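You operate a simulated robot arm through the tools that you are given. There is no shell and no other tool. Be economical: measure what you need, move in short steps, check, and stop when the job is done.

You run a simulated robot arm. Do the job below in one go: nothing can be reset, and whatever is moved stays where it is left.

JOB
Stop the drip at the hamper-side spout, then empty the teal cup and mop the puddle.
Fine: cup into that basin and back; mop with the blue flannel, press it out in the basin, put it back. Set down upright: what you pick out.

Only the result counts: the job must be done as asked and must still hold three seconds after the hand-in. Knocking over, shifting, dropping, spilling or breaking anything else fails it.

ROBOT AND FRAMES
A 7-joint arm with a two-finger parallel gripper, fixed in place. Base frame: the origin is at the foot of the arm, x ahead of it, y to its left, z up; the work surface is at about z = 760. Readings come in mm, rad, newtons and seconds.
With the tool pointing down near the work surface it reaches from about 100 to 880 mm from the base axis. Its first joint turns from -2.007 to 2.007 rad. Payload 3.91 kg.
The TCP is the grasp point between the finger pads, 30 mm short of the fingertips. In the tool frame z runs along the fingers and y along their closing line. Largest opening 110 mm; finger width 20, thickness 10; the body of the gripper, 48 by 112 mm, starts 55 mm behind the TCP.
Orientation is that of the tool frame in the base frame, as [roll, pitch, yaw] about the fixed x, y, z axes, in that order (R = Rz(yaw) Ry(pitch) Rx(roll)). With the fingers straight down and closing along the base's y, the tool's x points along the base's -x, its y along +y and its z along -z.

CONTROLS
- The arm moves only by the tool send_rows. Its argument "commands" is a list of rows, each a list of 7 numbers: the shift along the tool's x, y, z in units of 25 mm (1.0 is 25 mm), then the turn, a rotation vector about the tool's x, y, z in units of 4 degrees (1.0 is 4 degrees), then the finger opening in mm, from 0 to 110. In form: [[x, y, z, ax, ay, az, hand], ...]. A call has 1 to 20 rows; each row shifts and turns the commanded pose from where the row before left it, along the tool's axes as they then stand. A call with a number of a shift or a turn outside -1 to 1 is refused whole. Rows are played at 5 a second. More than 50 mm and 0.15 rad between two rows, or a gripper value outside its range, and nothing of the call is played. A pose out of reach is approached as far as the arm can. The call stops where the force on the tool passes 90 N (or 10 N more than at its start, if that is more) or the arm is blocked; 0.2 s more then pass. The fingers move at their own pace (about 153 mm/s each) and stop on an object; they squeeze with about 36 N. The grip force told is the motor's: it shows also when the fingers shut on nothing. Time passes only in rows, and 0.2 s behind the last, so rows that do not move let the fingers close. The reply holds the time, the measured pose of the TCP, the force on the tool along the base axes, the opening and the grip force, in the units named above and with some noise, with the torque about the TCP (base axes, N m) and any sound that the robot's microphone picked up.
- Cameras (640 x 400 px; columns grow to the right, rows downward): "scene" is fixed at [398.8, -649.3, 1329.2]; the picture's right is [0.87, -0.49, 0.00], its down [-0.37, -0.66, -0.65] and it looks along [0.32, 0.57, -0.76] (base axes); focal length 214 px, centre (320, 200). "wrist" rides on the gripper at [72, 17, -103] in the tool frame; the picture's right is [-0.23, 0.97, 0.00], its down [-0.76, -0.18, -0.62] and it looks along [-0.61, -0.14, 0.78] (tool axes); focal length 222 px, centre (320, 200). There is no depth. A picture from a camera that has moved, and an enlarged one, comes with that camera's place and axes in the base frame and with its lens.
- get_image(camera): a new picture of that camera. The clock stands still meanwhile.
- raise_lower(by): slides the trunk up (or, below 0, down) by that many mm; the arm rides with it, the base frame stays. It gives what a move gives, with no picture.
- enlarge(camera, box): a new picture of the part [left, top, right, bottom] of that camera's present view, enlarged. The clock stands still meanwhile.
- hand_in(): hands the job in; it is judged then, once.

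Go step by step. Nothing tells you positions but the pictures and the camera data: compare them with the known pose of the tool, close in by small moves and look again before you grip or let go. The budget is 120 turns and 84 pictures, counting those below and the enlarged ones. Unless the task says otherwise, let go and move clear before handing in, and close with one line.

The tools are called after ">>>" as a command line: name --pt "numbers of a row" for each row, then --argument value for the rest, lists and objects as JSON in quotes. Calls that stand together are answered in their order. send_rows: Moves the arm, as the interface text tells. Its arguments: {"type":"object","properties":{"commands":{"type":"array","items":{"type":"array","items":{"type":"number"}}}},"required":["commands"]} The other tools are called the same way: raise_lower (by) slides the trunk up or down; get_image (camera) takes a picture; enlarge (camera, box) takes an enlarged picture of a part of a camera's view; hand_in () hands the job in.

At the start:

```text
time: 0.0
ee_pos: [518.8, -197.9, 1243.1]
ee_rot: [3.14, 0.0, -3.141]
ft_force: [-0.4, 0.2, -0.1]
ft_torque: [0.05, -0.01, -0.03]
gripper_width: 110.1
grasp_force: 0.2
trunk travel left (down, up): [-825.0, 165.0]
```

scene: 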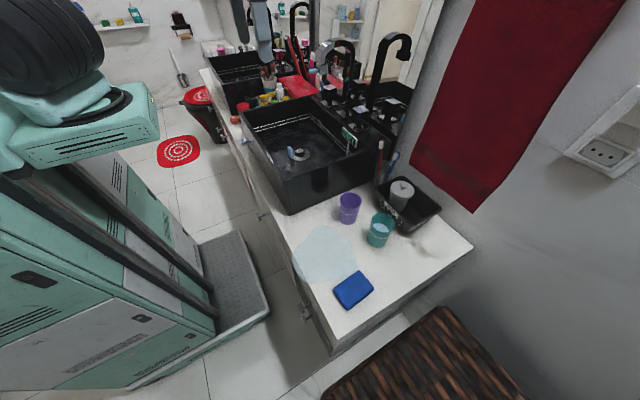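
wrist: 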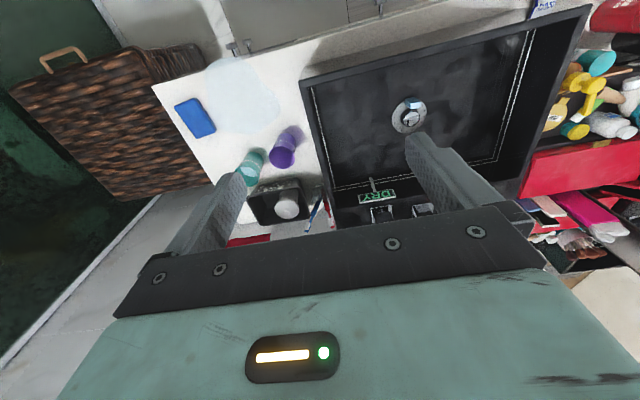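

I see a counter with two black basins; the hamper (wicker) is at the near end, so the near basin's tap is the one to shut. I'll look closer at the taps, cups, flannel and puddle.

>>> enlarge --camera "scene" --box '[300, 20, 460, 120]'

>>> enlarge --camera "scene" --box '[280, 160, 480, 320]'

>>> enlarge --camera "scene" --box '[190, 30, 350, 130]'

>>> enlarge --camera "wrist" --box '[280, 60, 520, 240]'

```text
4.00 times, centred on (380, 70) of scene
camera zoom: at [398.8, -649.3, 1329.2], right [0.87, -0.49, 0.0], down [-0.37, -0.66, -0.65], along [0.32, 0.57, -0.76], focal length 858 px, centre (80, 720)
```

zoom: 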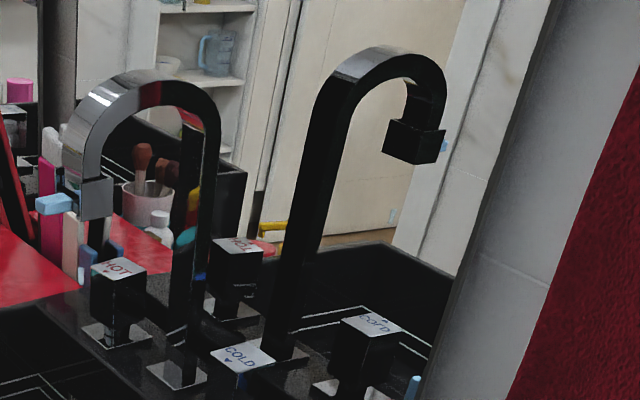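

```text
2.50 times, centred on (380, 240) of scene
camera zoom: at [398.8, -649.3, 1329.2], right [0.87, -0.49, 0.0], down [-0.37, -0.66, -0.65], along [0.32, 0.57, -0.76], focal length 536 px, centre (170, 100)
```

zoom: 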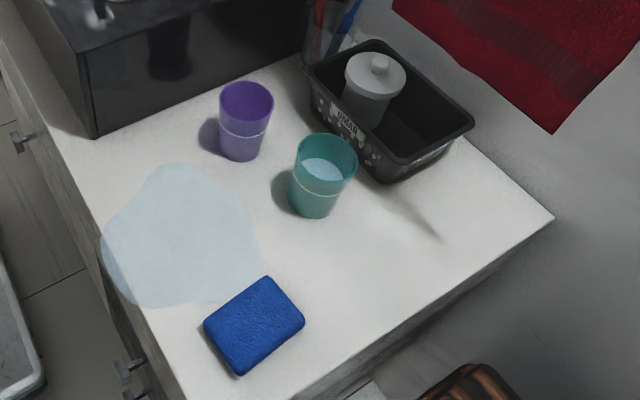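

```text
4.00 times, centred on (270, 80) of scene
camera zoom: at [398.8, -649.3, 1329.2], right [0.87, -0.49, 0.0], down [-0.37, -0.66, -0.65], along [0.32, 0.57, -0.76], focal length 858 px, centre (520, 680)
```

zoom: 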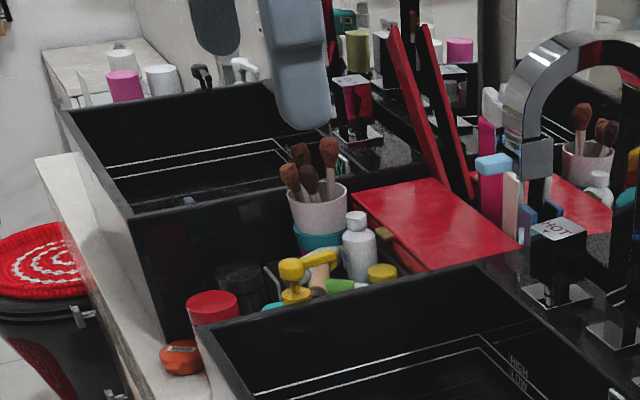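

```text
2.22 times, centred on (400, 150) of wrist
camera zoom: at [446.3, -181.6, 1345.5], right [0.23, 0.97, 0.0], down [0.76, -0.18, 0.62], along [0.61, -0.14, -0.78], focal length 494 px, centre (142, 311)
```

zoom: 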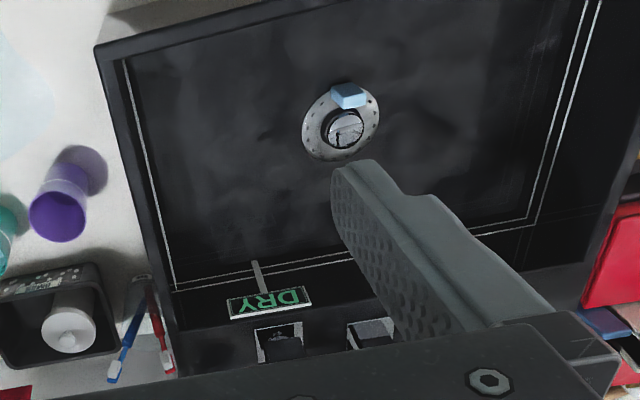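

The real tap is the left one (the right one is its mirror image), with HOT and COLD blocks. I'll move the hand forward, high up, so the wrist camera sees the taps.

>>> send_rows --pt "-1 0.5 0 0 0 0 110" --pt "-1 0.5 0 0 0 0 110" --pt "-1 0.5 0 0 0 0 110" --pt "-1 0.5 0 0 0 0 110" --pt "-1 0.5 0 0 0 0 110" --pt "0 0.5 0 0 0 0 110"

>>> get_image --camera "wrist"

>>> get_image --camera "scene"

```text
time: 1.4
ee_pos: [643.3, -123.8, 1242.2]
ee_rot: [-3.141, -0.001, 3.14]
ft_force: [0.2, -0.4, 0.4]
ft_torque: [-0.02, -0.02, 0.01]
gripper_width: 110.0
grasp_force: 0.1
trunk travel left (down, up): [-825.0, 165.0]
```

```text
77 pictures are left
camera wrist: at [570.7, -106.3, 1346.5], right [0.23, 0.97, 0.0], down [0.76, -0.18, 0.62], along [0.61, -0.14, -0.78], focal length 222 px, centre (320, 200)
```

wrist: 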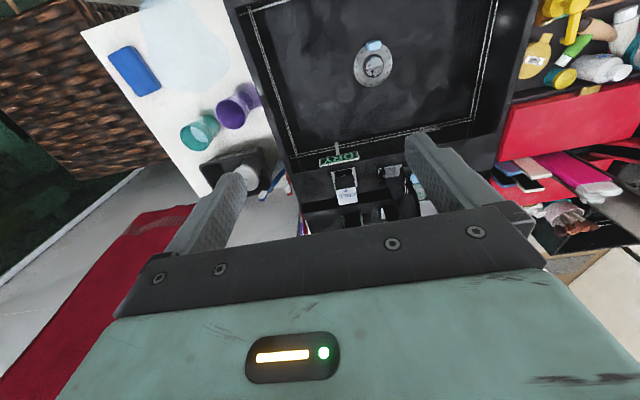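

```text
76 pictures are left
```

scene: 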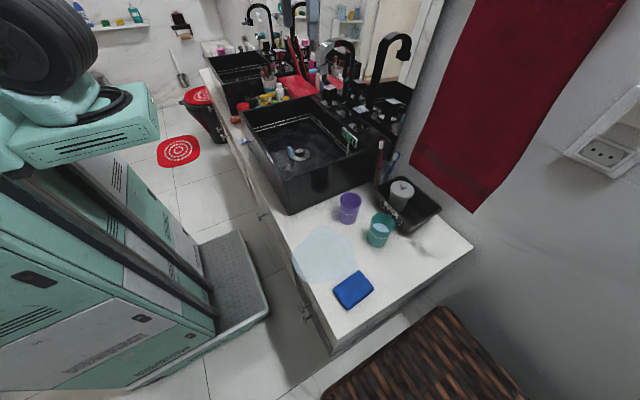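

>>> enlarge --camera "wrist" --box '[290, 120, 450, 220]'

>>> enlarge --camera "scene" --box '[310, 30, 390, 150]'

```text
4.00 times, centred on (370, 170) of wrist
camera zoom: at [570.7, -106.3, 1346.5], right [0.23, 0.97, 0.0], down [0.76, -0.18, 0.62], along [0.61, -0.14, -0.78], focal length 888 px, centre (120, 320)
```

zoom: 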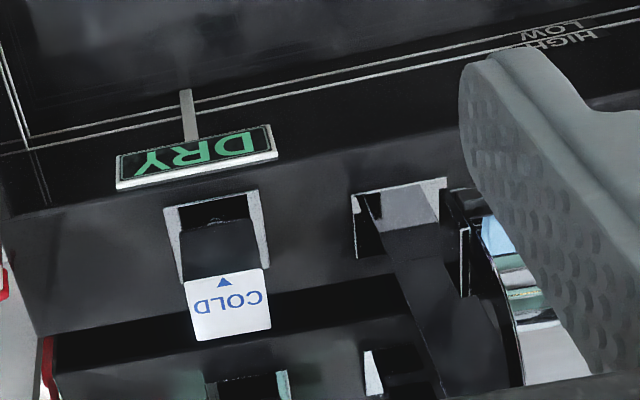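

```text
3.33 times, centred on (350, 90) of scene
camera zoom: at [398.8, -649.3, 1329.2], right [0.87, -0.49, 0.0], down [-0.37, -0.66, -0.65], along [0.32, 0.57, -0.76], focal length 715 px, centre (220, 567)
```

zoom: 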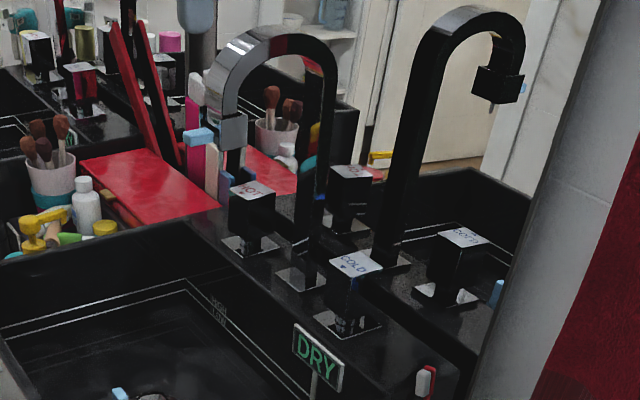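

COLD block top comes out near (854, -115, 987). I'll shift sideways to see HOT and compare how the two handles stand.

>>> send_rows --pt "0 1 0 0 0 0 110" --pt "0 1 0 0 0 0 110" --pt "0 1 0 0 0 0 110" --pt "0 1 0 0 0 0 110"

>>> enlarge --camera "wrist" --box '[220, 110, 420, 235]'

>>> enlarge --camera "scene" --box '[315, 70, 379, 110]'

```text
time: 2.4
ee_pos: [643.6, -23.7, 1241.4]
ee_rot: [-3.141, 0.0, 3.138]
ft_force: [0.2, 0.1, 0.5]
ft_torque: [0.03, -0.01, 0.02]
gripper_width: 110.3
grasp_force: 0.0
trunk travel left (down, up): [-825.0, 165.0]
```

```text
3.20 times, centred on (320, 172) of wrist
camera zoom: at [570.9, -6.7, 1345.3], right [0.23, 0.97, 0.0], down [0.76, -0.18, 0.62], along [0.61, -0.14, -0.78], focal length 711 px, centre (320, 288)
```

zoom: 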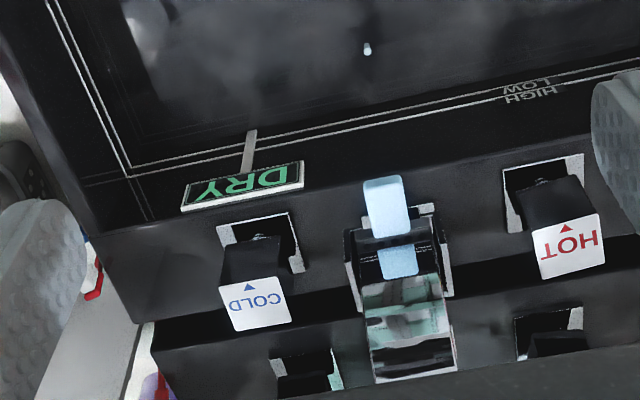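

```text
10.00 times, centred on (347, 90) of scene
camera zoom: at [398.8, -649.3, 1329.2], right [0.87, -0.49, 0.0], down [-0.37, -0.66, -0.65], along [0.32, 0.57, -0.76], focal length 2145 px, centre (50, 1300)
```

zoom: 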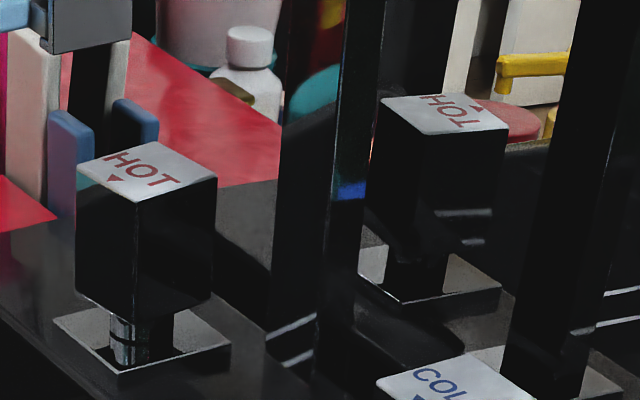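

>>> enlarge --camera "scene" --box '[335, 95, 383, 125]'

>>> enlarge --camera "wrist" --box '[280, 150, 344, 220]'

>>> enlarge --camera "wrist" --box '[364, 150, 428, 200]'

```text
13.33 times, centred on (359, 110) of scene
camera zoom: at [398.8, -649.3, 1329.2], right [0.87, -0.49, 0.0], down [-0.37, -0.66, -0.65], along [0.32, 0.57, -0.76], focal length 2860 px, centre (-200, 1400)
```

zoom: 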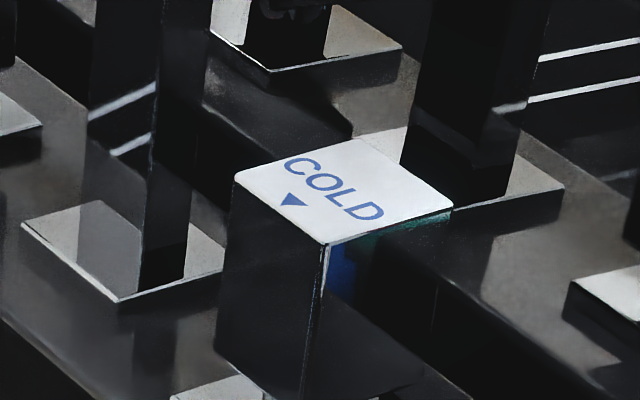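

```text
5.71 times, centred on (312, 185) of wrist
camera zoom: at [570.9, -6.7, 1345.3], right [0.23, 0.97, 0.0], down [0.76, -0.18, 0.62], along [0.61, -0.14, -0.78], focal length 1269 px, centre (366, 286)
```

zoom: 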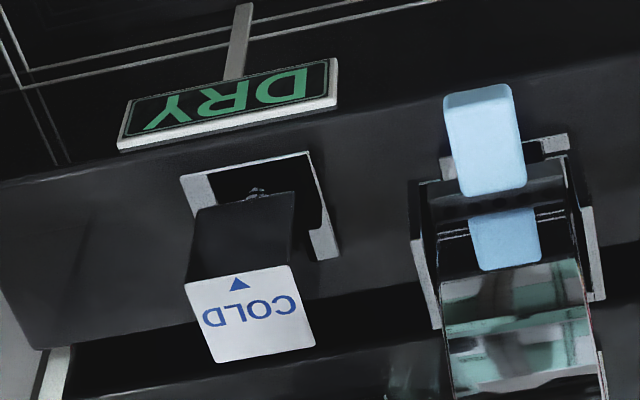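

```text
8.00 times, centred on (396, 175) of wrist
camera zoom: at [570.9, -6.7, 1345.3], right [0.23, 0.97, 0.0], down [0.76, -0.18, 0.62], along [0.61, -0.14, -0.78], focal length 1777 px, centre (-288, 400)
```

zoom: 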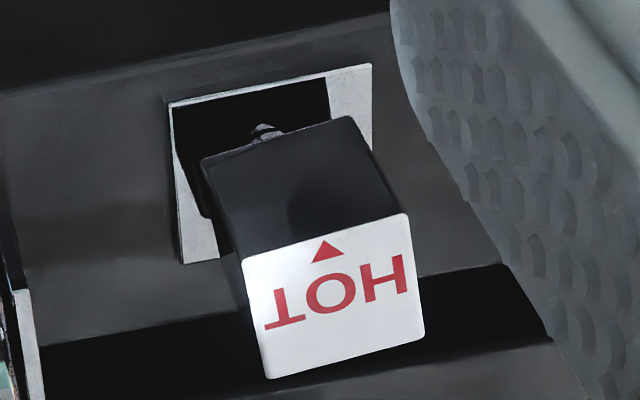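

HOT stands turned about 9° counter-clockwise (seen from above) compared with its plate, COLD is square: HOT is the open one. I'll check the space around HOT before going down on it.

>>> send_rows --pt "-1 1 0 0 0 0 80" --pt "-1 1 0 0 0 0 80" --pt "-0.5 1 0 0 0 0 80" --pt "0 1 0 0 0 0 80"

>>> get_image --camera "wrist"

```text
time: 3.4
ee_pos: [706.2, 76.4, 1242.2]
ee_rot: [3.141, -0.001, 3.141]
ft_force: [0.5, 0.4, -0.3]
ft_torque: [-0.01, -0.02, 0.01]
gripper_width: 80.1
grasp_force: 0.0
trunk travel left (down, up): [-825.0, 165.0]
```

```text
68 pictures are left
camera wrist: at [633.4, 93.3, 1344.9], right [0.23, 0.97, 0.0], down [0.76, -0.18, 0.62], along [0.61, -0.14, -0.78], focal length 222 px, centre (320, 200)
```

wrist: 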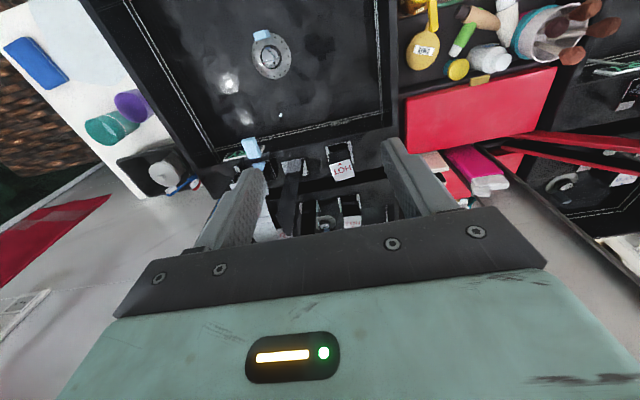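

>>> send_rows --pt "-1 0.08 0 0 0 0 80" --pt "-1 0.08 0 0 0 0 80" --pt "-1 0.08 0 0 0 0 80" --pt "-1 0.08 0 0 0 0 80" --pt "-1 0 0 0 0 0 80" --pt "-0.76 0 0 0 0 0 80" --pt "0 0 0 0 0 -1 80" --pt "0 0 0 0 0 -1 80" --pt "0 0 1 0 0 0 80" --pt "0 0 1 0 0 0 80" --pt "0 0 1 0 0 0 80" --pt "0 0 1 0 0 0 80" --pt "0 0 1 0 0 0 80" --pt "0 0 1 0 0 0 80"

>>> get_image --camera "wrist"

>>> enlarge --camera "scene" --box '[270, 10, 398, 110]'

```text
time: 6.4
ee_pos: [848.1, 85.1, 1091.6]
ee_rot: [-3.141, 0.0, -3.002]
ft_force: [-0.1, 0.7, 1.1]
ft_torque: [0.03, -0.01, 0.01]
gripper_width: 80.0
grasp_force: 0.0
trunk travel left (down, up): [-825.0, 165.0]
```

```text
67 pictures are left
camera wrist: at [775.2, 90.2, 1194.8], right [0.09, 1.0, 0.0], down [0.78, -0.07, 0.62], along [0.62, -0.06, -0.78], focal length 222 px, centre (320, 200)
```

wrist: 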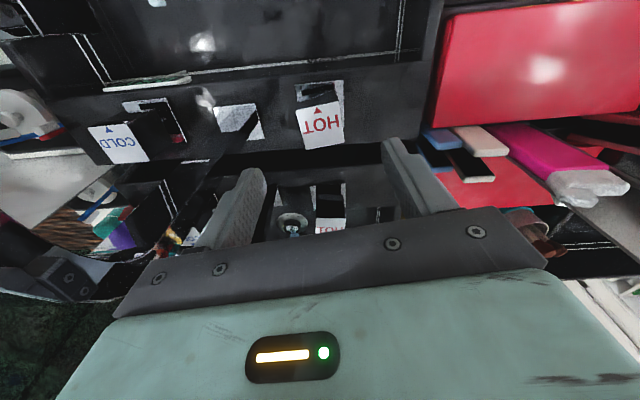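

```text
4.00 times, centred on (334, 60) of scene
camera zoom: at [398.8, -649.3, 1329.2], right [0.87, -0.49, 0.0], down [-0.37, -0.66, -0.65], along [0.32, 0.57, -0.76], focal length 858 px, centre (264, 760)
```

zoom: 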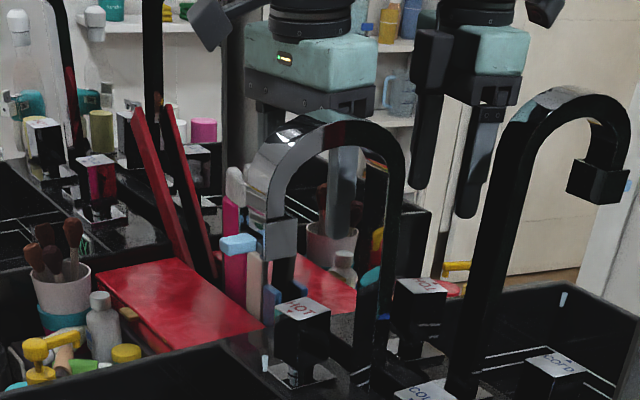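

>>> send_rows --pt "0 0 1 0 0 0 80" --pt "0 0 1 0 0 0 80" --pt "0 0 1 0 0 0 80" --pt "0 0 1 0 0 0 80" --pt "0 0 0.6 0 0 0 80"

>>> get_image --camera "wrist"

>>> enlarge --camera "scene" --box '[300, 50, 380, 110]'

```text
time: 7.6
ee_pos: [848.9, 85.6, 976.3]
ee_rot: [3.14, 0.0, -3.001]
ft_force: [-0.6, 1.2, 1.0]
ft_torque: [-0.02, 0.0, -0.03]
gripper_width: 80.1
grasp_force: 0.0
trunk travel left (down, up): [-825.0, 165.0]
```

```text
65 pictures are left
camera wrist: at [775.8, 92.3, 1080.2], right [0.09, 1.0, 0.0], down [0.78, -0.07, 0.62], along [0.62, -0.06, -0.78], focal length 222 px, centre (320, 200)
```

wrist: 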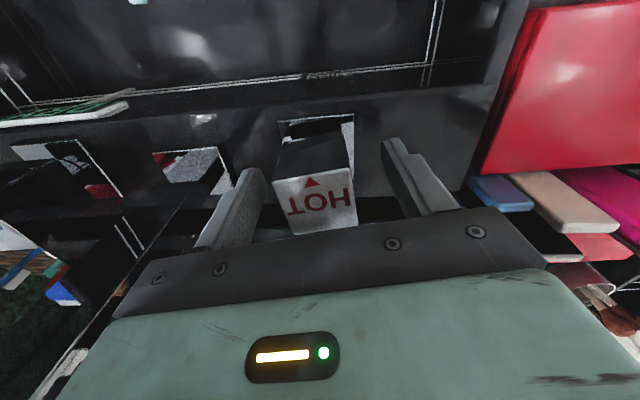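

```text
6.67 times, centred on (340, 80) of scene
camera zoom: at [398.8, -649.3, 1329.2], right [0.87, -0.49, 0.0], down [-0.37, -0.66, -0.65], along [0.32, 0.57, -0.76], focal length 1430 px, centre (187, 1000)
```

zoom: 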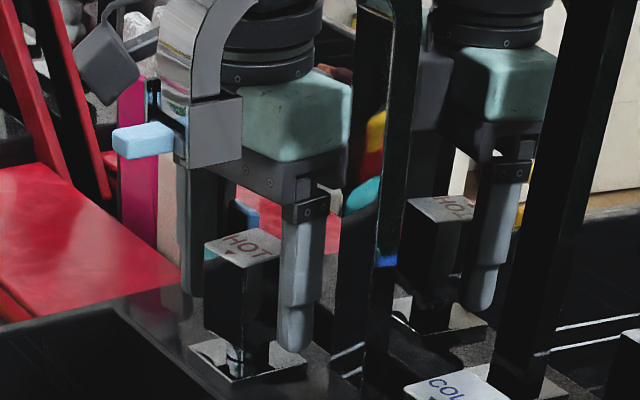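

Fingers straddle HOT. Closing and turning it clockwise gently.

>>> send_rows --pt "0 0 0 0 0 0 30" --pt "0 0 0 0 0 0 30" --pt "0 0 0 0 0 0 30" --pt "0 0 0 0 0 0.5 30" --pt "0 0 0 0 0 0.5 30" --pt "0 0 0 0 0 0.5 30" --pt "0 0 0 0 0 0.5 30" --pt "0 0 0 0 0 0 30"

>>> enlarge --camera "scene" --box '[290, 50, 370, 130]'

>>> get_image --camera "wrist"

```text
time: 9.4
ee_pos: [850.4, 84.1, 976.4]
ee_rot: [-3.141, 0.001, 3.14]
ft_force: [10.7, -5.0, -3.7]
ft_torque: [0.13, 0.66, 0.22]
gripper_width: 39.9
grasp_force: 44.9
trunk travel left (down, up): [-825.0, 165.0]
```

```text
5.00 times, centred on (330, 90) of scene
camera zoom: at [398.8, -649.3, 1329.2], right [0.87, -0.49, 0.0], down [-0.37, -0.66, -0.65], along [0.32, 0.57, -0.76], focal length 1072 px, centre (270, 750)
```

zoom: 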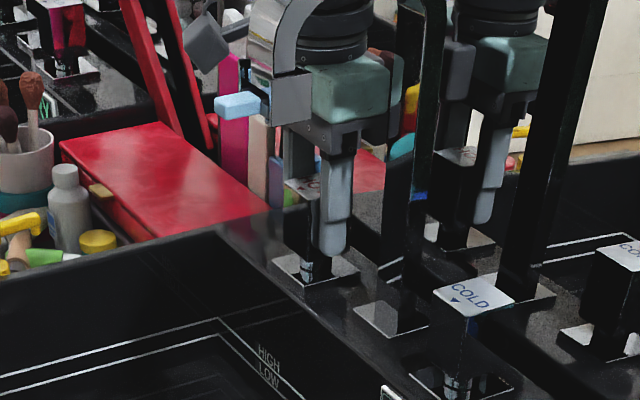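

```text
62 pictures are left
camera wrist: at [777.9, 101.5, 1080.0], right [0.23, 0.97, 0.0], down [0.76, -0.18, 0.62], along [0.61, -0.14, -0.78], focal length 222 px, centre (320, 200)
```

wrist: 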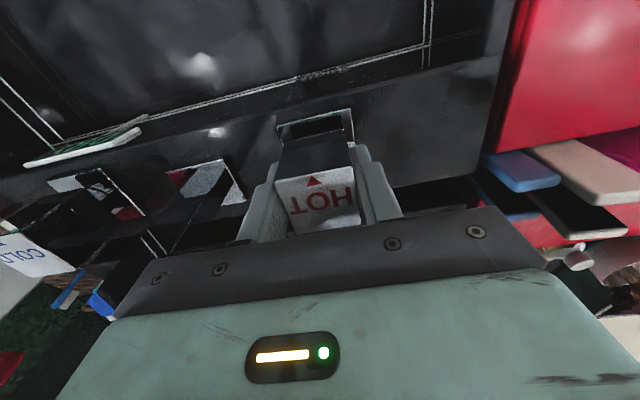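

>>> send_rows --pt "0 0 0 0 0 0 80" --pt "0 0 0 0 0 0 80" --pt "0 0 0 0 0 0 80" --pt "0 0 -1 0 0 0 80" --pt "0 0 -1 0 0 0 80" --pt "0 0 -1 0 0 0 80" --pt "0 0 -1 0 0 0 80" --pt "0 0 -1 0 0 0 80" --pt "0 0 -1 0 0 0 80" --pt "0 0 -1 0 0 0 80"

>>> enlarge --camera "scene" --box '[250, 50, 378, 170]'

>>> enlarge --camera "scene" --box '[315, 70, 379, 110]'

```text
time: 11.6
ee_pos: [849.5, 83.9, 1152.6]
ee_rot: [3.141, 0.0, 3.141]
ft_force: [1.0, 0.5, -0.2]
ft_torque: [0.0, 0.02, 0.04]
gripper_width: 79.9
grasp_force: 0.0
trunk travel left (down, up): [-825.0, 165.0]
```

```text
3.33 times, centred on (314, 110) of scene
camera zoom: at [398.8, -649.3, 1329.2], right [0.87, -0.49, 0.0], down [-0.37, -0.66, -0.65], along [0.32, 0.57, -0.76], focal length 715 px, centre (340, 500)
```

zoom: 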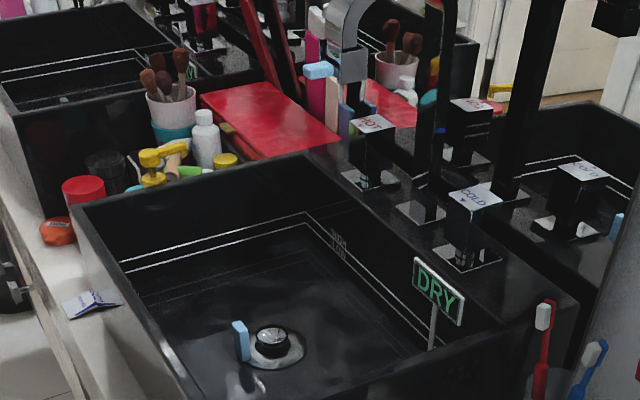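

```text
10.00 times, centred on (347, 90) of scene
camera zoom: at [398.8, -649.3, 1329.2], right [0.87, -0.49, 0.0], down [-0.37, -0.66, -0.65], along [0.32, 0.57, -0.76], focal length 2145 px, centre (50, 1300)
```

zoom: 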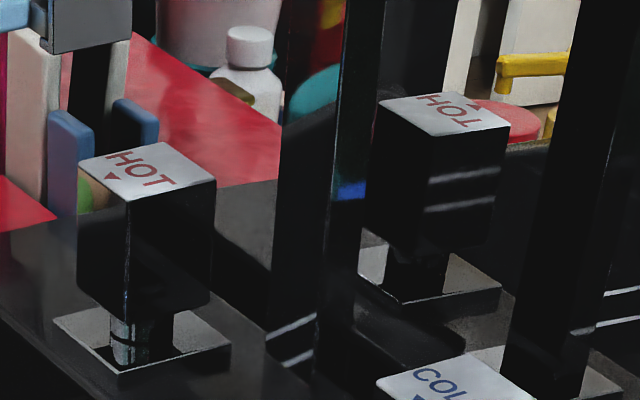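

HOT now sits square on its plate. I'll lift clear, travel over to the cups, and keep watching for drops.

>>> send_rows --pt "0 0 -1 0 0 0 80" --pt "0 0 -1 0 0 0 80" --pt "0 0 -1 0 0 0 80" --pt "0 0 -1 0 0 0 80" --pt "1 -1 0 0 0 0 110" --pt "1 -1 0 0 0 0 110" --pt "1 -1 0 0 0 0 110" --pt "1 -1 0 0 0 0 110" --pt "1 -1 0 0 0 0 110" --pt "1 -1 0 0 0 0 110" --pt "1 -1 0 0 0 0 110" --pt "1 -1 0 0 0 0 110" --pt "0 -1 0 0 0 0 110" --pt "0 -1 0 0 0 0 110" --pt "0 -1 0 0 0 0 110" --pt "0 -1 0 0 0 0 110" --pt "0 -1 0 0 0 0 110" --pt "0 -1 0 0 0 0 110"

>>> enlarge --camera "scene" --box '[250, 50, 378, 170]'

>>> get_image --camera "wrist"

```text
time: 15.4
ee_pos: [649.9, -266.7, 1252.0]
ee_rot: [-3.139, 0.0, -3.141]
ft_force: [1.6, 0.1, 0.5]
ft_torque: [0.01, -0.01, -0.01]
gripper_width: 110.2
grasp_force: 0.0
trunk travel left (down, up): [-825.0, 165.0]
```

```text
3.33 times, centred on (314, 110) of scene
camera zoom: at [398.8, -649.3, 1329.2], right [0.87, -0.49, 0.0], down [-0.37, -0.66, -0.65], along [0.32, 0.57, -0.76], focal length 715 px, centre (340, 500)
```

zoom: 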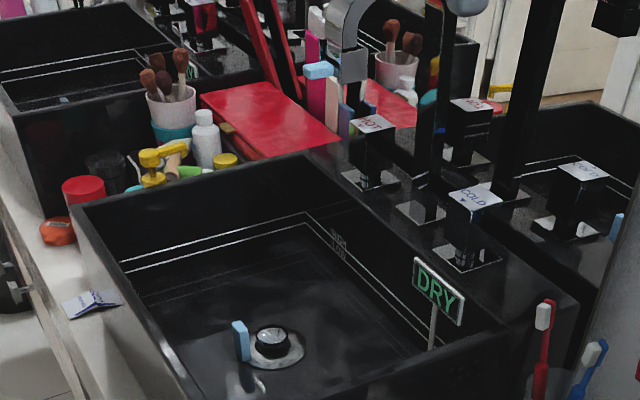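

```text
58 pictures are left
camera wrist: at [577.3, -249.8, 1354.5], right [0.23, 0.97, 0.0], down [0.76, -0.18, 0.62], along [0.61, -0.14, -0.78], focal length 222 px, centre (320, 200)
```

wrist: 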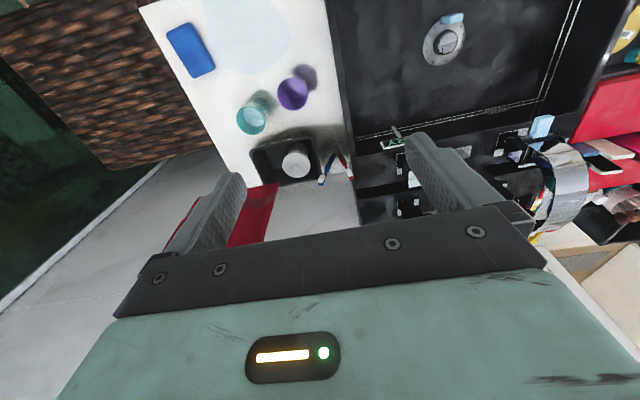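

>>> enlarge --camera "wrist" --box '[150, 20, 350, 200]'

>>> enlarge --camera "scene" --box '[330, 170, 450, 260]'

```text
2.22 times, centred on (250, 110) of wrist
camera zoom: at [577.3, -249.8, 1354.5], right [0.23, 0.97, 0.0], down [0.76, -0.18, 0.62], along [0.61, -0.14, -0.78], focal length 494 px, centre (476, 400)
```

zoom: 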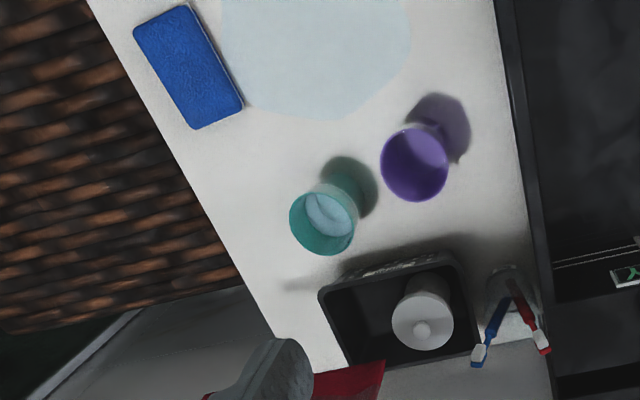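

```text
4.44 times, centred on (390, 215) of scene
camera zoom: at [398.8, -649.3, 1329.2], right [0.87, -0.49, 0.0], down [-0.37, -0.66, -0.65], along [0.32, 0.57, -0.76], focal length 953 px, centre (9, 133)
```

zoom: 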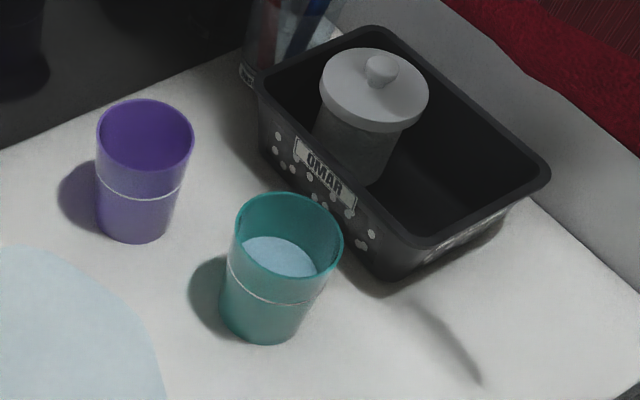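

Teal cup rim triangulates to (713, -444, 833), diameter about 67; there is room on both y-sides. I'll go above it.

>>> send_rows --pt "-0.5 -1 0 0 0 0 100" --pt "-0.5 -1 0 0 0 0 100" --pt "-0.5 -1 0 0 0 0 100" --pt "-0.5 -1 0 0 0 0 100" --pt "-0.5 -1 0 0 0 0 100" --pt "0 -1 0 0 0 0 100" --pt "0 -1 0 0 0 0 100" --pt "0 -0.1 1 0 0 0 100" --pt "0 0 1 0 0 0 100" --pt "0 0 1 0 0 0 100" --pt "0 0 1 0 0 0 100" --pt "0 0 1 0 0 0 100" --pt "0 0 1 0 0 0 100" --pt "0 0 1 0 0 0 100" --pt "0 0 1 0 0 0 100" --pt "0 0 1 0 0 0 100" --pt "0 0 1 0 0 0 100" --pt "0 0 1 0 0 0 100"

>>> get_image --camera "wrist"

>>> get_image --camera "scene"

```text
time: 19.2
ee_pos: [712.3, -444.0, 980.1]
ee_rot: [-3.141, 0.001, 3.141]
ft_force: [0.3, -1.3, -0.8]
ft_torque: [0.0, 0.0, 0.03]
gripper_width: 100.1
grasp_force: 0.1
trunk travel left (down, up): [-825.0, 165.0]
```

```text
55 pictures are left
camera wrist: at [639.3, -427.2, 1083.5], right [0.23, 0.97, 0.0], down [0.76, -0.18, 0.62], along [0.61, -0.14, -0.78], focal length 222 px, centre (320, 200)
```

wrist: 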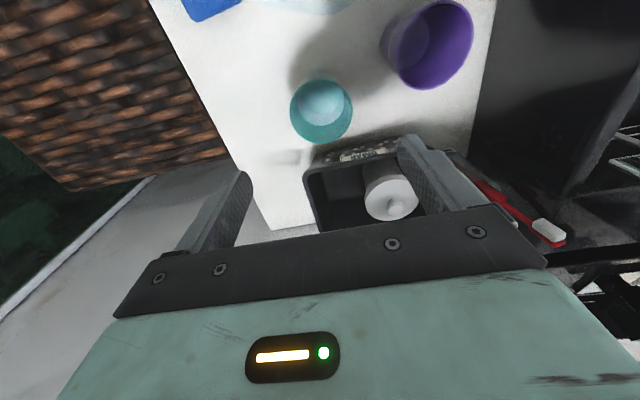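

```text
54 pictures are left
```

scene: 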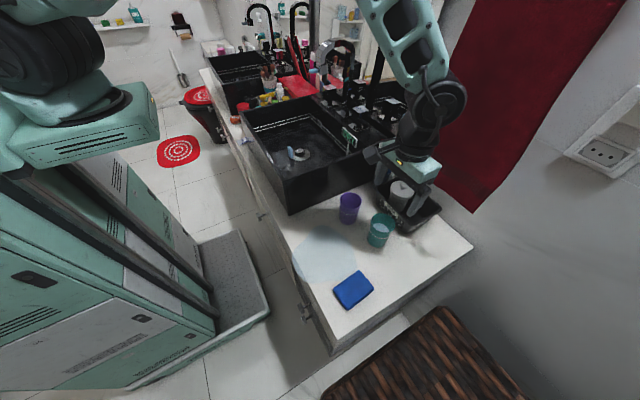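

>>> send_rows --pt "0 0 1 0 0 0 100" --pt "0 0 1 0 0 0 100" --pt "0 0 1 0 0 0 100" --pt "0 0 1 0 0 0 100" --pt "0 0 1 0 0 0 100" --pt "0 0 1 0 0 0 100" --pt "0 0 0.7 0 0 0 100"

>>> get_image --camera "wrist"

>>> enlarge --camera "scene" --box '[320, 150, 450, 260]'

```text
time: 20.8
ee_pos: [711.6, -443.5, 811.0]
ee_rot: [-3.141, 0.001, 3.141]
ft_force: [-1.0, -0.4, 0.6]
ft_torque: [-0.03, -0.01, 0.03]
gripper_width: 99.9
grasp_force: 0.2
trunk travel left (down, up): [-825.0, 165.0]
```

```text
53 pictures are left
camera wrist: at [639.4, -426.9, 914.6], right [0.23, 0.97, 0.0], down [0.76, -0.18, 0.62], along [0.61, -0.14, -0.78], focal length 222 px, centre (320, 200)
```

wrist: 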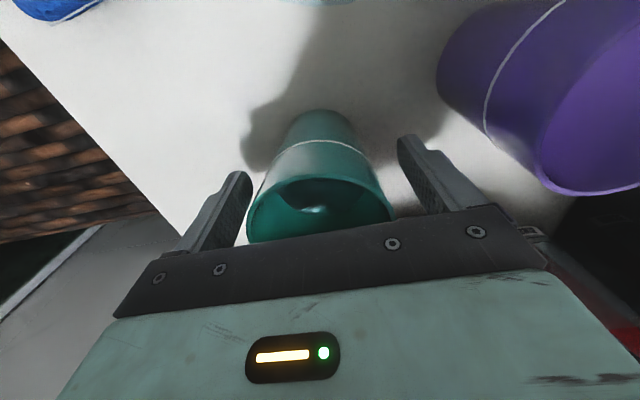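

```text
3.64 times, centred on (385, 205) of scene
camera zoom: at [398.8, -649.3, 1329.2], right [0.87, -0.49, 0.0], down [-0.37, -0.66, -0.65], along [0.32, 0.57, -0.76], focal length 780 px, centre (84, 182)
```

zoom: 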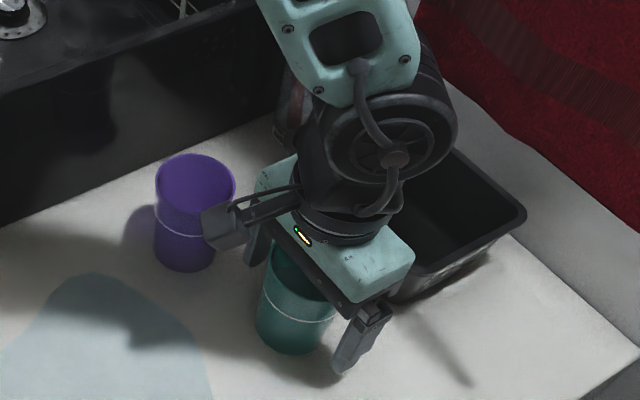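

>>> send_rows --pt "0 0 0 0 0 0 80" --pt "0 0 0 0 0 0 70" --pt "0 0 0 0 0 0 62" --pt "0 0 0 0 0 0 50" --pt "0 0 0 0 0 0 40" --pt "0 0 0 0 0 0 40" --pt "0 0 -0.3 0 0 0 40" --pt "0 0 -0.7 0 0 0 40"

>>> get_image --camera "wrist"

>>> enlarge --camera "scene" --box '[320, 150, 450, 260]'

```text
time: 22.6
ee_pos: [713.6, -442.8, 835.5]
ee_rot: [-3.142, 0.001, 3.141]
ft_force: [0.1, -0.7, -2.4]
ft_torque: [-0.02, -0.01, -0.03]
gripper_width: 64.5
grasp_force: 36.1
trunk travel left (down, up): [-825.0, 165.0]
```

```text
51 pictures are left
camera wrist: at [640.4, -427.0, 937.6], right [0.23, 0.97, 0.0], down [0.76, -0.18, 0.62], along [0.61, -0.14, -0.78], focal length 222 px, centre (320, 200)
```

wrist: 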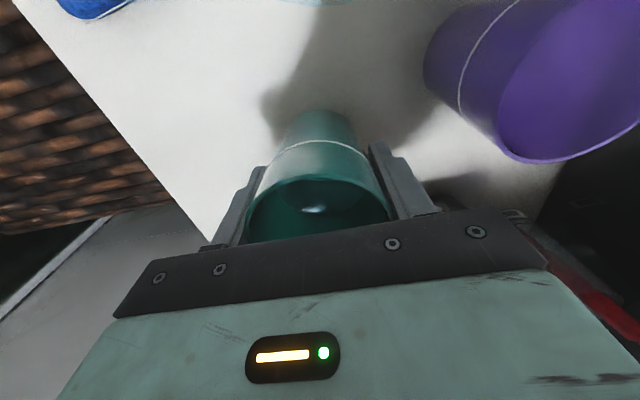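

```text
3.64 times, centred on (385, 205) of scene
camera zoom: at [398.8, -649.3, 1329.2], right [0.87, -0.49, 0.0], down [-0.37, -0.66, -0.65], along [0.32, 0.57, -0.76], focal length 780 px, centre (84, 182)
```

zoom: 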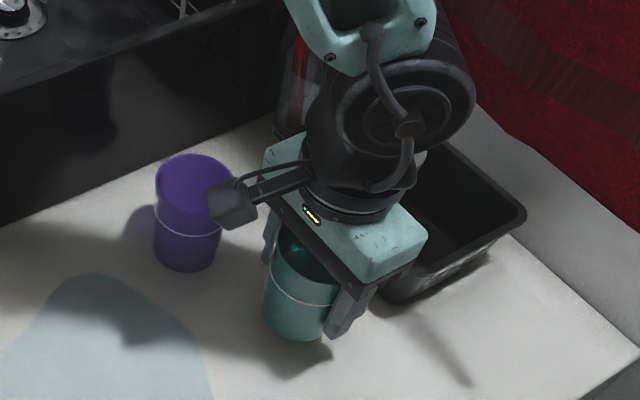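

Cup is held. Lifting and carrying it level to above the near basin.

>>> send_rows --pt "0 0 -1 0 0 0 40" --pt "0 0 -1 0 0 0 40" --pt "0 0 -1 0 0 0 40" --pt "0 0 -1 0 0 0 40" --pt "0 0 -1 0 0 0 40" --pt "0 0 -1 0 0 0 40" --pt "0 0 -1 0 0 0 40" --pt "0 0 -1 0 0 0 40" --pt "0 0 -1 0 0 0 40" --pt "0 0 -1 0 0 0 40" --pt "0.5 0.5 0 0 0 0 40" --pt "0.5 1 0 0 0 0 40" --pt "0.5 1 0 0 0 0 40" --pt "0.2 1 0 0 0 0 40" --pt "0 1 0 0 0 0 40" --pt "0 1 0 0 0 0 40" --pt "0 1 0 0 0 0 40"

>>> send_rows --pt "0 1 0 0 0 0 40" --pt "0 1 0 0 0 0 40" --pt "0 1 0 0 0 0 40" --pt "0 1 0 0 0 0 40" --pt "0 1 0 0 0 0 40" --pt "0 1 0 0 0 0 40" --pt "0 0.7 0 0 0 0 40" --pt "0 0.5 0 0 0 0 40" --pt "0 0 0 0 0 0 40"

>>> get_image --camera "scene"

```text
time: 26.2
ee_pos: [670.3, -282.1, 1084.9]
ee_rot: [3.141, -0.002, 3.139]
ft_force: [0.0, -1.7, -1.9]
ft_torque: [0.0, -0.04, 0.02]
gripper_width: 64.0
grasp_force: 35.4
trunk travel left (down, up): [-825.0, 165.0]
```

```text
time: 28.2
ee_pos: [671.2, -101.0, 1084.6]
ee_rot: [-3.141, 0.002, 3.141]
ft_force: [0.2, 0.0, -1.7]
ft_torque: [0.0, 0.02, 0.0]
gripper_width: 64.0
grasp_force: 36.2
trunk travel left (down, up): [-825.0, 165.0]
```

```text
49 pictures are left
```

scene: 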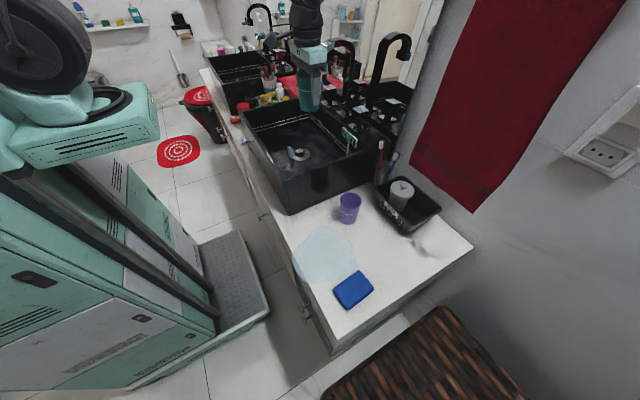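

>>> send_rows --pt "0 0 0.6 0 -1 0 40" --pt "0 0 0.6 0 -1 0 40" --pt "0 0 0 0 -1 0 40" --pt "0 0 0 0 -1 0 40" --pt "0 0 0 0 -1 0 40" --pt "0 0 0 0 -1 0 40" --pt "0 0 0 0 -1 0 40" --pt "0 0 0 0 -1 0 40" --pt "0 0 0 0 -1 0 40" --pt "0 0 0 0 -1 0 40" --pt "0 0 0 0 -1 0 40" --pt "0 0 0 0 -1 0 40"

>>> enlarge --camera "scene" --box '[220, 30, 380, 190]'

```text
time: 30.8
ee_pos: [671.1, -99.6, 1053.7]
ee_rot: [3.141, 0.838, 3.141]
ft_force: [-0.4, 0.1, -1.3]
ft_torque: [0.01, 0.05, -0.01]
gripper_width: 64.1
grasp_force: 35.8
trunk travel left (down, up): [-825.0, 165.0]
```

```text
2.50 times, centred on (300, 110) of scene
camera zoom: at [398.8, -649.3, 1329.2], right [0.87, -0.49, 0.0], down [-0.37, -0.66, -0.65], along [0.32, 0.57, -0.76], focal length 536 px, centre (370, 425)
```

zoom: 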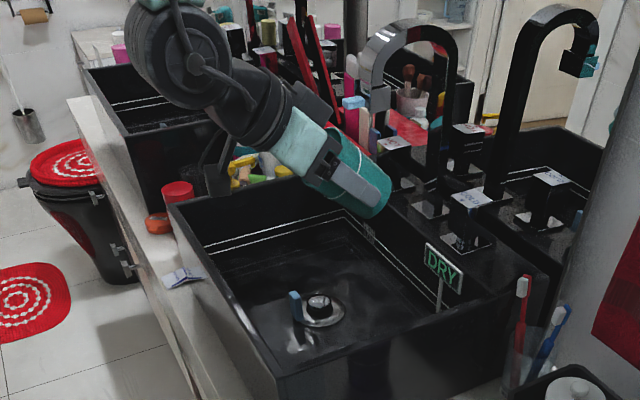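

Not pouring beyond the basin; I'll raise slightly for clearance and tilt to about 120°.

>>> send_rows --pt "-0.75 0 -0.67 0 0 0 40" --pt "-0.75 0 -0.67 0 0 0 40" --pt "-0.75 0 -0.67 0 -1 0 40" --pt "0 0 0 0 -1 0 40" --pt "0 0 0 0 -1 0 40" --pt "0 0 0 0 -1 0 40" --pt "0 0 0 0 -1 0 40" --pt "0 0 0 0 -1 0 40" --pt "0 0 0 0 -1 0 40" --pt "0 0 0 0 -1 0 40" --pt "0 0 0 0 -1 0 40" --pt "0 0 0 0 -1 0 40" --pt "0 0 0 0 -1 0 40" --pt "0 0 0 0 -1 0 40" --pt "0 0 0 0 -1 0 40"

>>> enlarge --camera "scene" --box '[220, 30, 380, 190]'

```text
time: 34.0
ee_pos: [691.2, -100.5, 1127.1]
ee_rot: [0.001, 1.406, -0.002]
ft_force: [-0.1, -0.6, -0.3]
ft_torque: [-0.03, -0.04, 0.07]
gripper_width: 64.1
grasp_force: 36.4
out of reach, approached as far as the arm can: row 5, 6, 7, 9
trunk travel left (down, up): [-825.0, 165.0]
```

```text
2.50 times, centred on (300, 110) of scene
camera zoom: at [398.8, -649.3, 1329.2], right [0.87, -0.49, 0.0], down [-0.37, -0.66, -0.65], along [0.32, 0.57, -0.76], focal length 536 px, centre (370, 425)
```

zoom: 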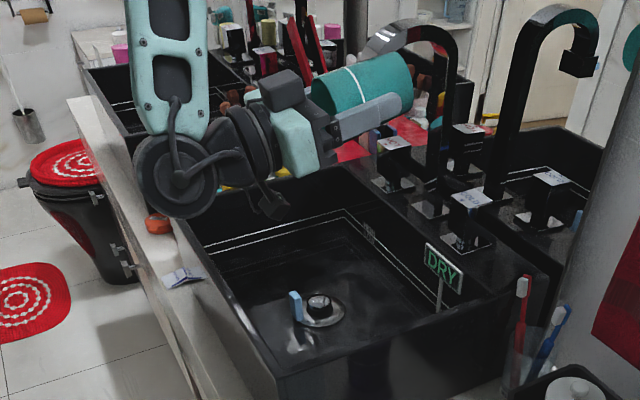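

>>> send_rows --pt "0 0 0 0 -1 0 40" --pt "0 0 0 0 -1 0 40" --pt "0 0 0 0 -1 0 40" --pt "0 0 0 0 -1 0 40" --pt "0 0 0 0 0 0 40" --pt "0 0 0 0 0 0 40" --pt "0 0 0 0 0 0 40"

>>> get_image --camera "wrist"

>>> enlarge --camera "scene" --box '[220, 30, 380, 190]'

```text
time: 35.6
ee_pos: [690.5, -100.5, 1126.6]
ee_rot: [0.0, 1.118, -0.002]
ft_force: [-0.2, -0.4, -0.3]
ft_torque: [-0.01, -0.01, 0.0]
gripper_width: 64.0
grasp_force: 36.1
trunk travel left (down, up): [-825.0, 165.0]
```

```text
46 pictures are left
camera wrist: at [629.4, -83.0, 1016.9], right [-0.1, 0.97, 0.2], down [-0.89, -0.18, 0.41], along [0.44, -0.14, 0.89], focal length 222 px, centre (320, 200)
```

wrist: 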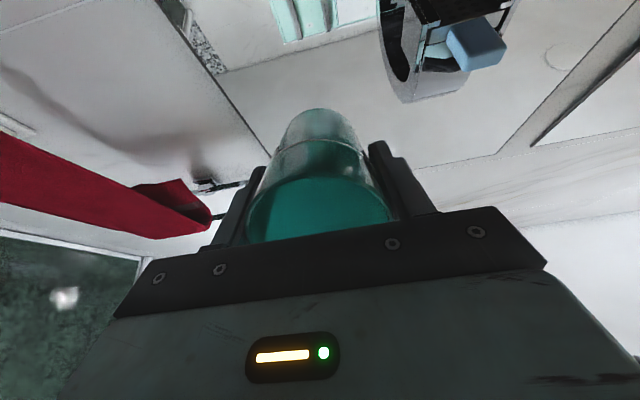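

```text
2.50 times, centred on (300, 110) of scene
camera zoom: at [398.8, -649.3, 1329.2], right [0.87, -0.49, 0.0], down [-0.37, -0.66, -0.65], along [0.32, 0.57, -0.76], focal length 536 px, centre (370, 425)
```

zoom: 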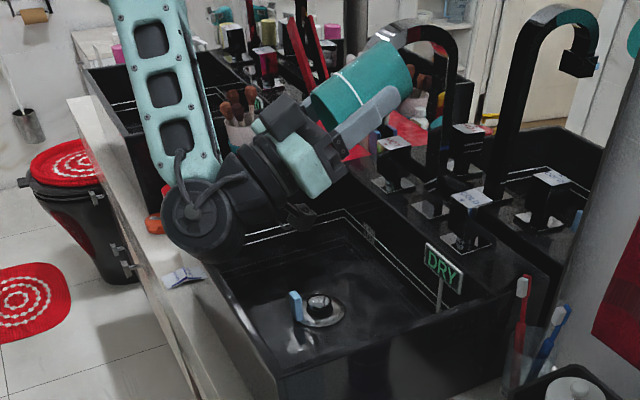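

The cup looks empty. Tilting back upright.

>>> send_rows --pt "0 0 0 0 1 0 40" --pt "0 0 0 0 1 0 40" --pt "0 0 0 0 1 0 40" --pt "0 0 0 0 1 0 40" --pt "0 0 0 0 1 0 40" --pt "0 0 0 0 1 0 40" --pt "0 0 0 0 1 0 40" --pt "0 0 0 0 1 0 40" --pt "0 0 0 0 1 0 40" --pt "0 0 0 0 1 0 40" --pt "0 0 0 0 1 0 40" --pt "0 0 0 0 1 0 40" --pt "0 0 0 0 1 0 40" --pt "0 0 0 0 1 0 40" --pt "0 0 0 0 1 0 40" --pt "0 0 0 0 1 0 40" --pt "0 0 0 0 1 0 40" --pt "0 0 0 0 1 0 40" --pt "0 0 0 0 1 0 40" --pt "0 0 0 0 1 0 40"

>>> send_rows --pt "0 0 0 0 1 0 40" --pt "0 0 0 0 1 0 40" --pt "0 0 0 0 1 0 40" --pt "0 0 0 0 1 0 40" --pt "0 0 0 0 1 0 40" --pt "0 0 0 0 1 0 40" --pt "0 0 0 0 1 0 40" --pt "0 0 0 0 1 0 40" --pt "0 0 0 0 1 0 40" --pt "0 0 0 0 0 0 40"

>>> get_image --camera "scene"

>>> get_image --camera "wrist"

```text
time: 39.8
ee_pos: [689.7, -100.0, 1128.3]
ee_rot: [-3.141, 0.627, -3.14]
ft_force: [0.3, 0.1, -1.2]
ft_torque: [-0.01, 0.03, 0.0]
gripper_width: 64.3
grasp_force: 35.4
trunk travel left (down, up): [-825.0, 165.0]
```

```text
time: 42.0
ee_pos: [690.8, -99.0, 1127.8]
ee_rot: [3.142, -0.001, -3.141]
ft_force: [-0.1, 0.2, -0.3]
ft_torque: [-0.01, 0.03, -0.03]
gripper_width: 63.8
grasp_force: 35.7
trunk travel left (down, up): [-825.0, 165.0]
```

```text
44 pictures are left
```

scene: 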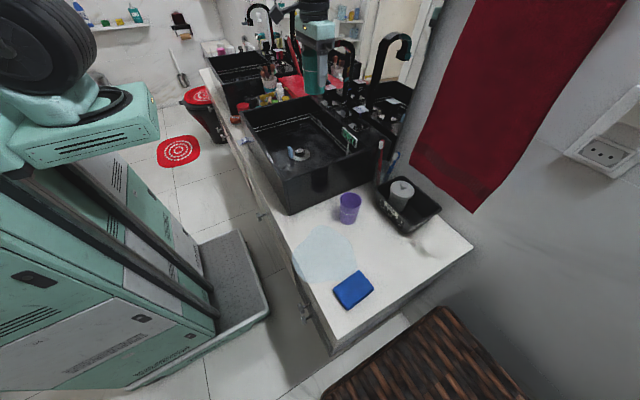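

```text
43 pictures are left
camera wrist: at [618.7, -82.5, 1231.2], right [0.23, 0.97, 0.0], down [0.76, -0.18, 0.62], along [0.61, -0.14, -0.78], focal length 222 px, centre (320, 200)
```

wrist: 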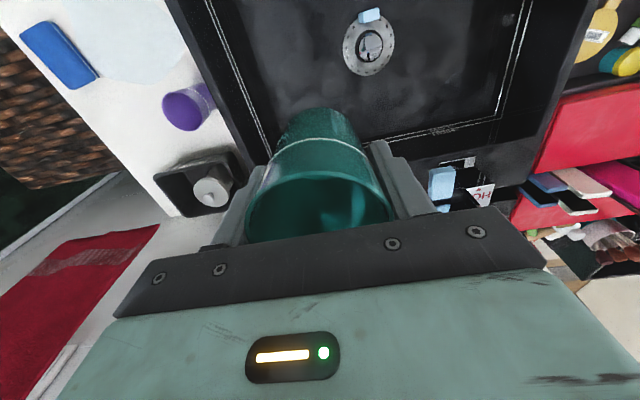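

Cup is empty. Carrying it back to its place.

>>> send_rows --pt "0 -0.76 0 0 0 0 40" --pt "0 -1 0 0 0 0 40" --pt "0 -1 0 0 0 0 40" --pt "0 -1 0 0 0 0 40" --pt "0 -1 0 0 0 0 40" --pt "0 -1 0 0 0 0 40" --pt "0 -1 0 0 0 0 40" --pt "-0.87 -1 0 0 0 0 40" --pt "0 -1 0 0 0 0 40" --pt "0 -1 0 0 0 0 40" --pt "0 -1 0 0 0 0 40" --pt "0 -1 0 0 0 0 40" --pt "0 -1 0 0 0 0 40" --pt "0 -1 0 0 0 0 40" --pt "0 0 0 0 0 0 40"

>>> send_rows --pt "0 0 1 0 0 0 40" --pt "0 0 1 0 0 0 40" --pt "0 0 1 0 0 0 40" --pt "0 0 1 0 0 0 40" --pt "0 0 1 0 0 0 40" --pt "0 0 1 0 0 0 40" --pt "0 0 1 0 0 0 40" --pt "0 0 1 0 0 0 40" --pt "0 0 1 0 0 0 40" --pt "0 0 1 0 0 0 40" --pt "0 0 1 0 0 0 40" --pt "0 0 0.6 0 0 0 40" --pt "0 0 0.3 0 0 0 40" --pt "0 0 0 0 0 0 40"

>>> enlarge --camera "scene" --box '[320, 150, 450, 260]'

```text
time: 45.2
ee_pos: [710.5, -444.0, 1128.4]
ee_rot: [-3.141, 0.0, 3.141]
ft_force: [-0.1, -1.2, -0.8]
ft_torque: [0.0, 0.01, -0.01]
gripper_width: 63.9
grasp_force: 36.2
trunk travel left (down, up): [-825.0, 165.0]
```

```text
time: 48.2
ee_pos: [712.4, -442.9, 830.7]
ee_rot: [-3.141, -0.001, -3.141]
ft_force: [-0.3, -0.3, 0.1]
ft_torque: [0.0, -0.01, 0.01]
gripper_width: 63.9
grasp_force: 35.7
trunk travel left (down, up): [-825.0, 165.0]
```

```text
3.64 times, centred on (385, 205) of scene
camera zoom: at [398.8, -649.3, 1329.2], right [0.87, -0.49, 0.0], down [-0.37, -0.66, -0.65], along [0.32, 0.57, -0.76], focal length 780 px, centre (84, 182)
```

zoom: 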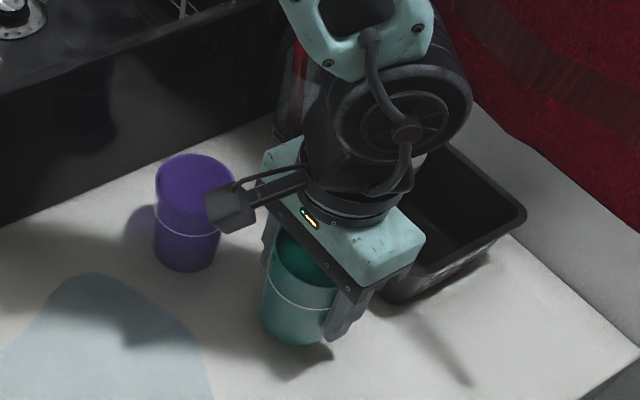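

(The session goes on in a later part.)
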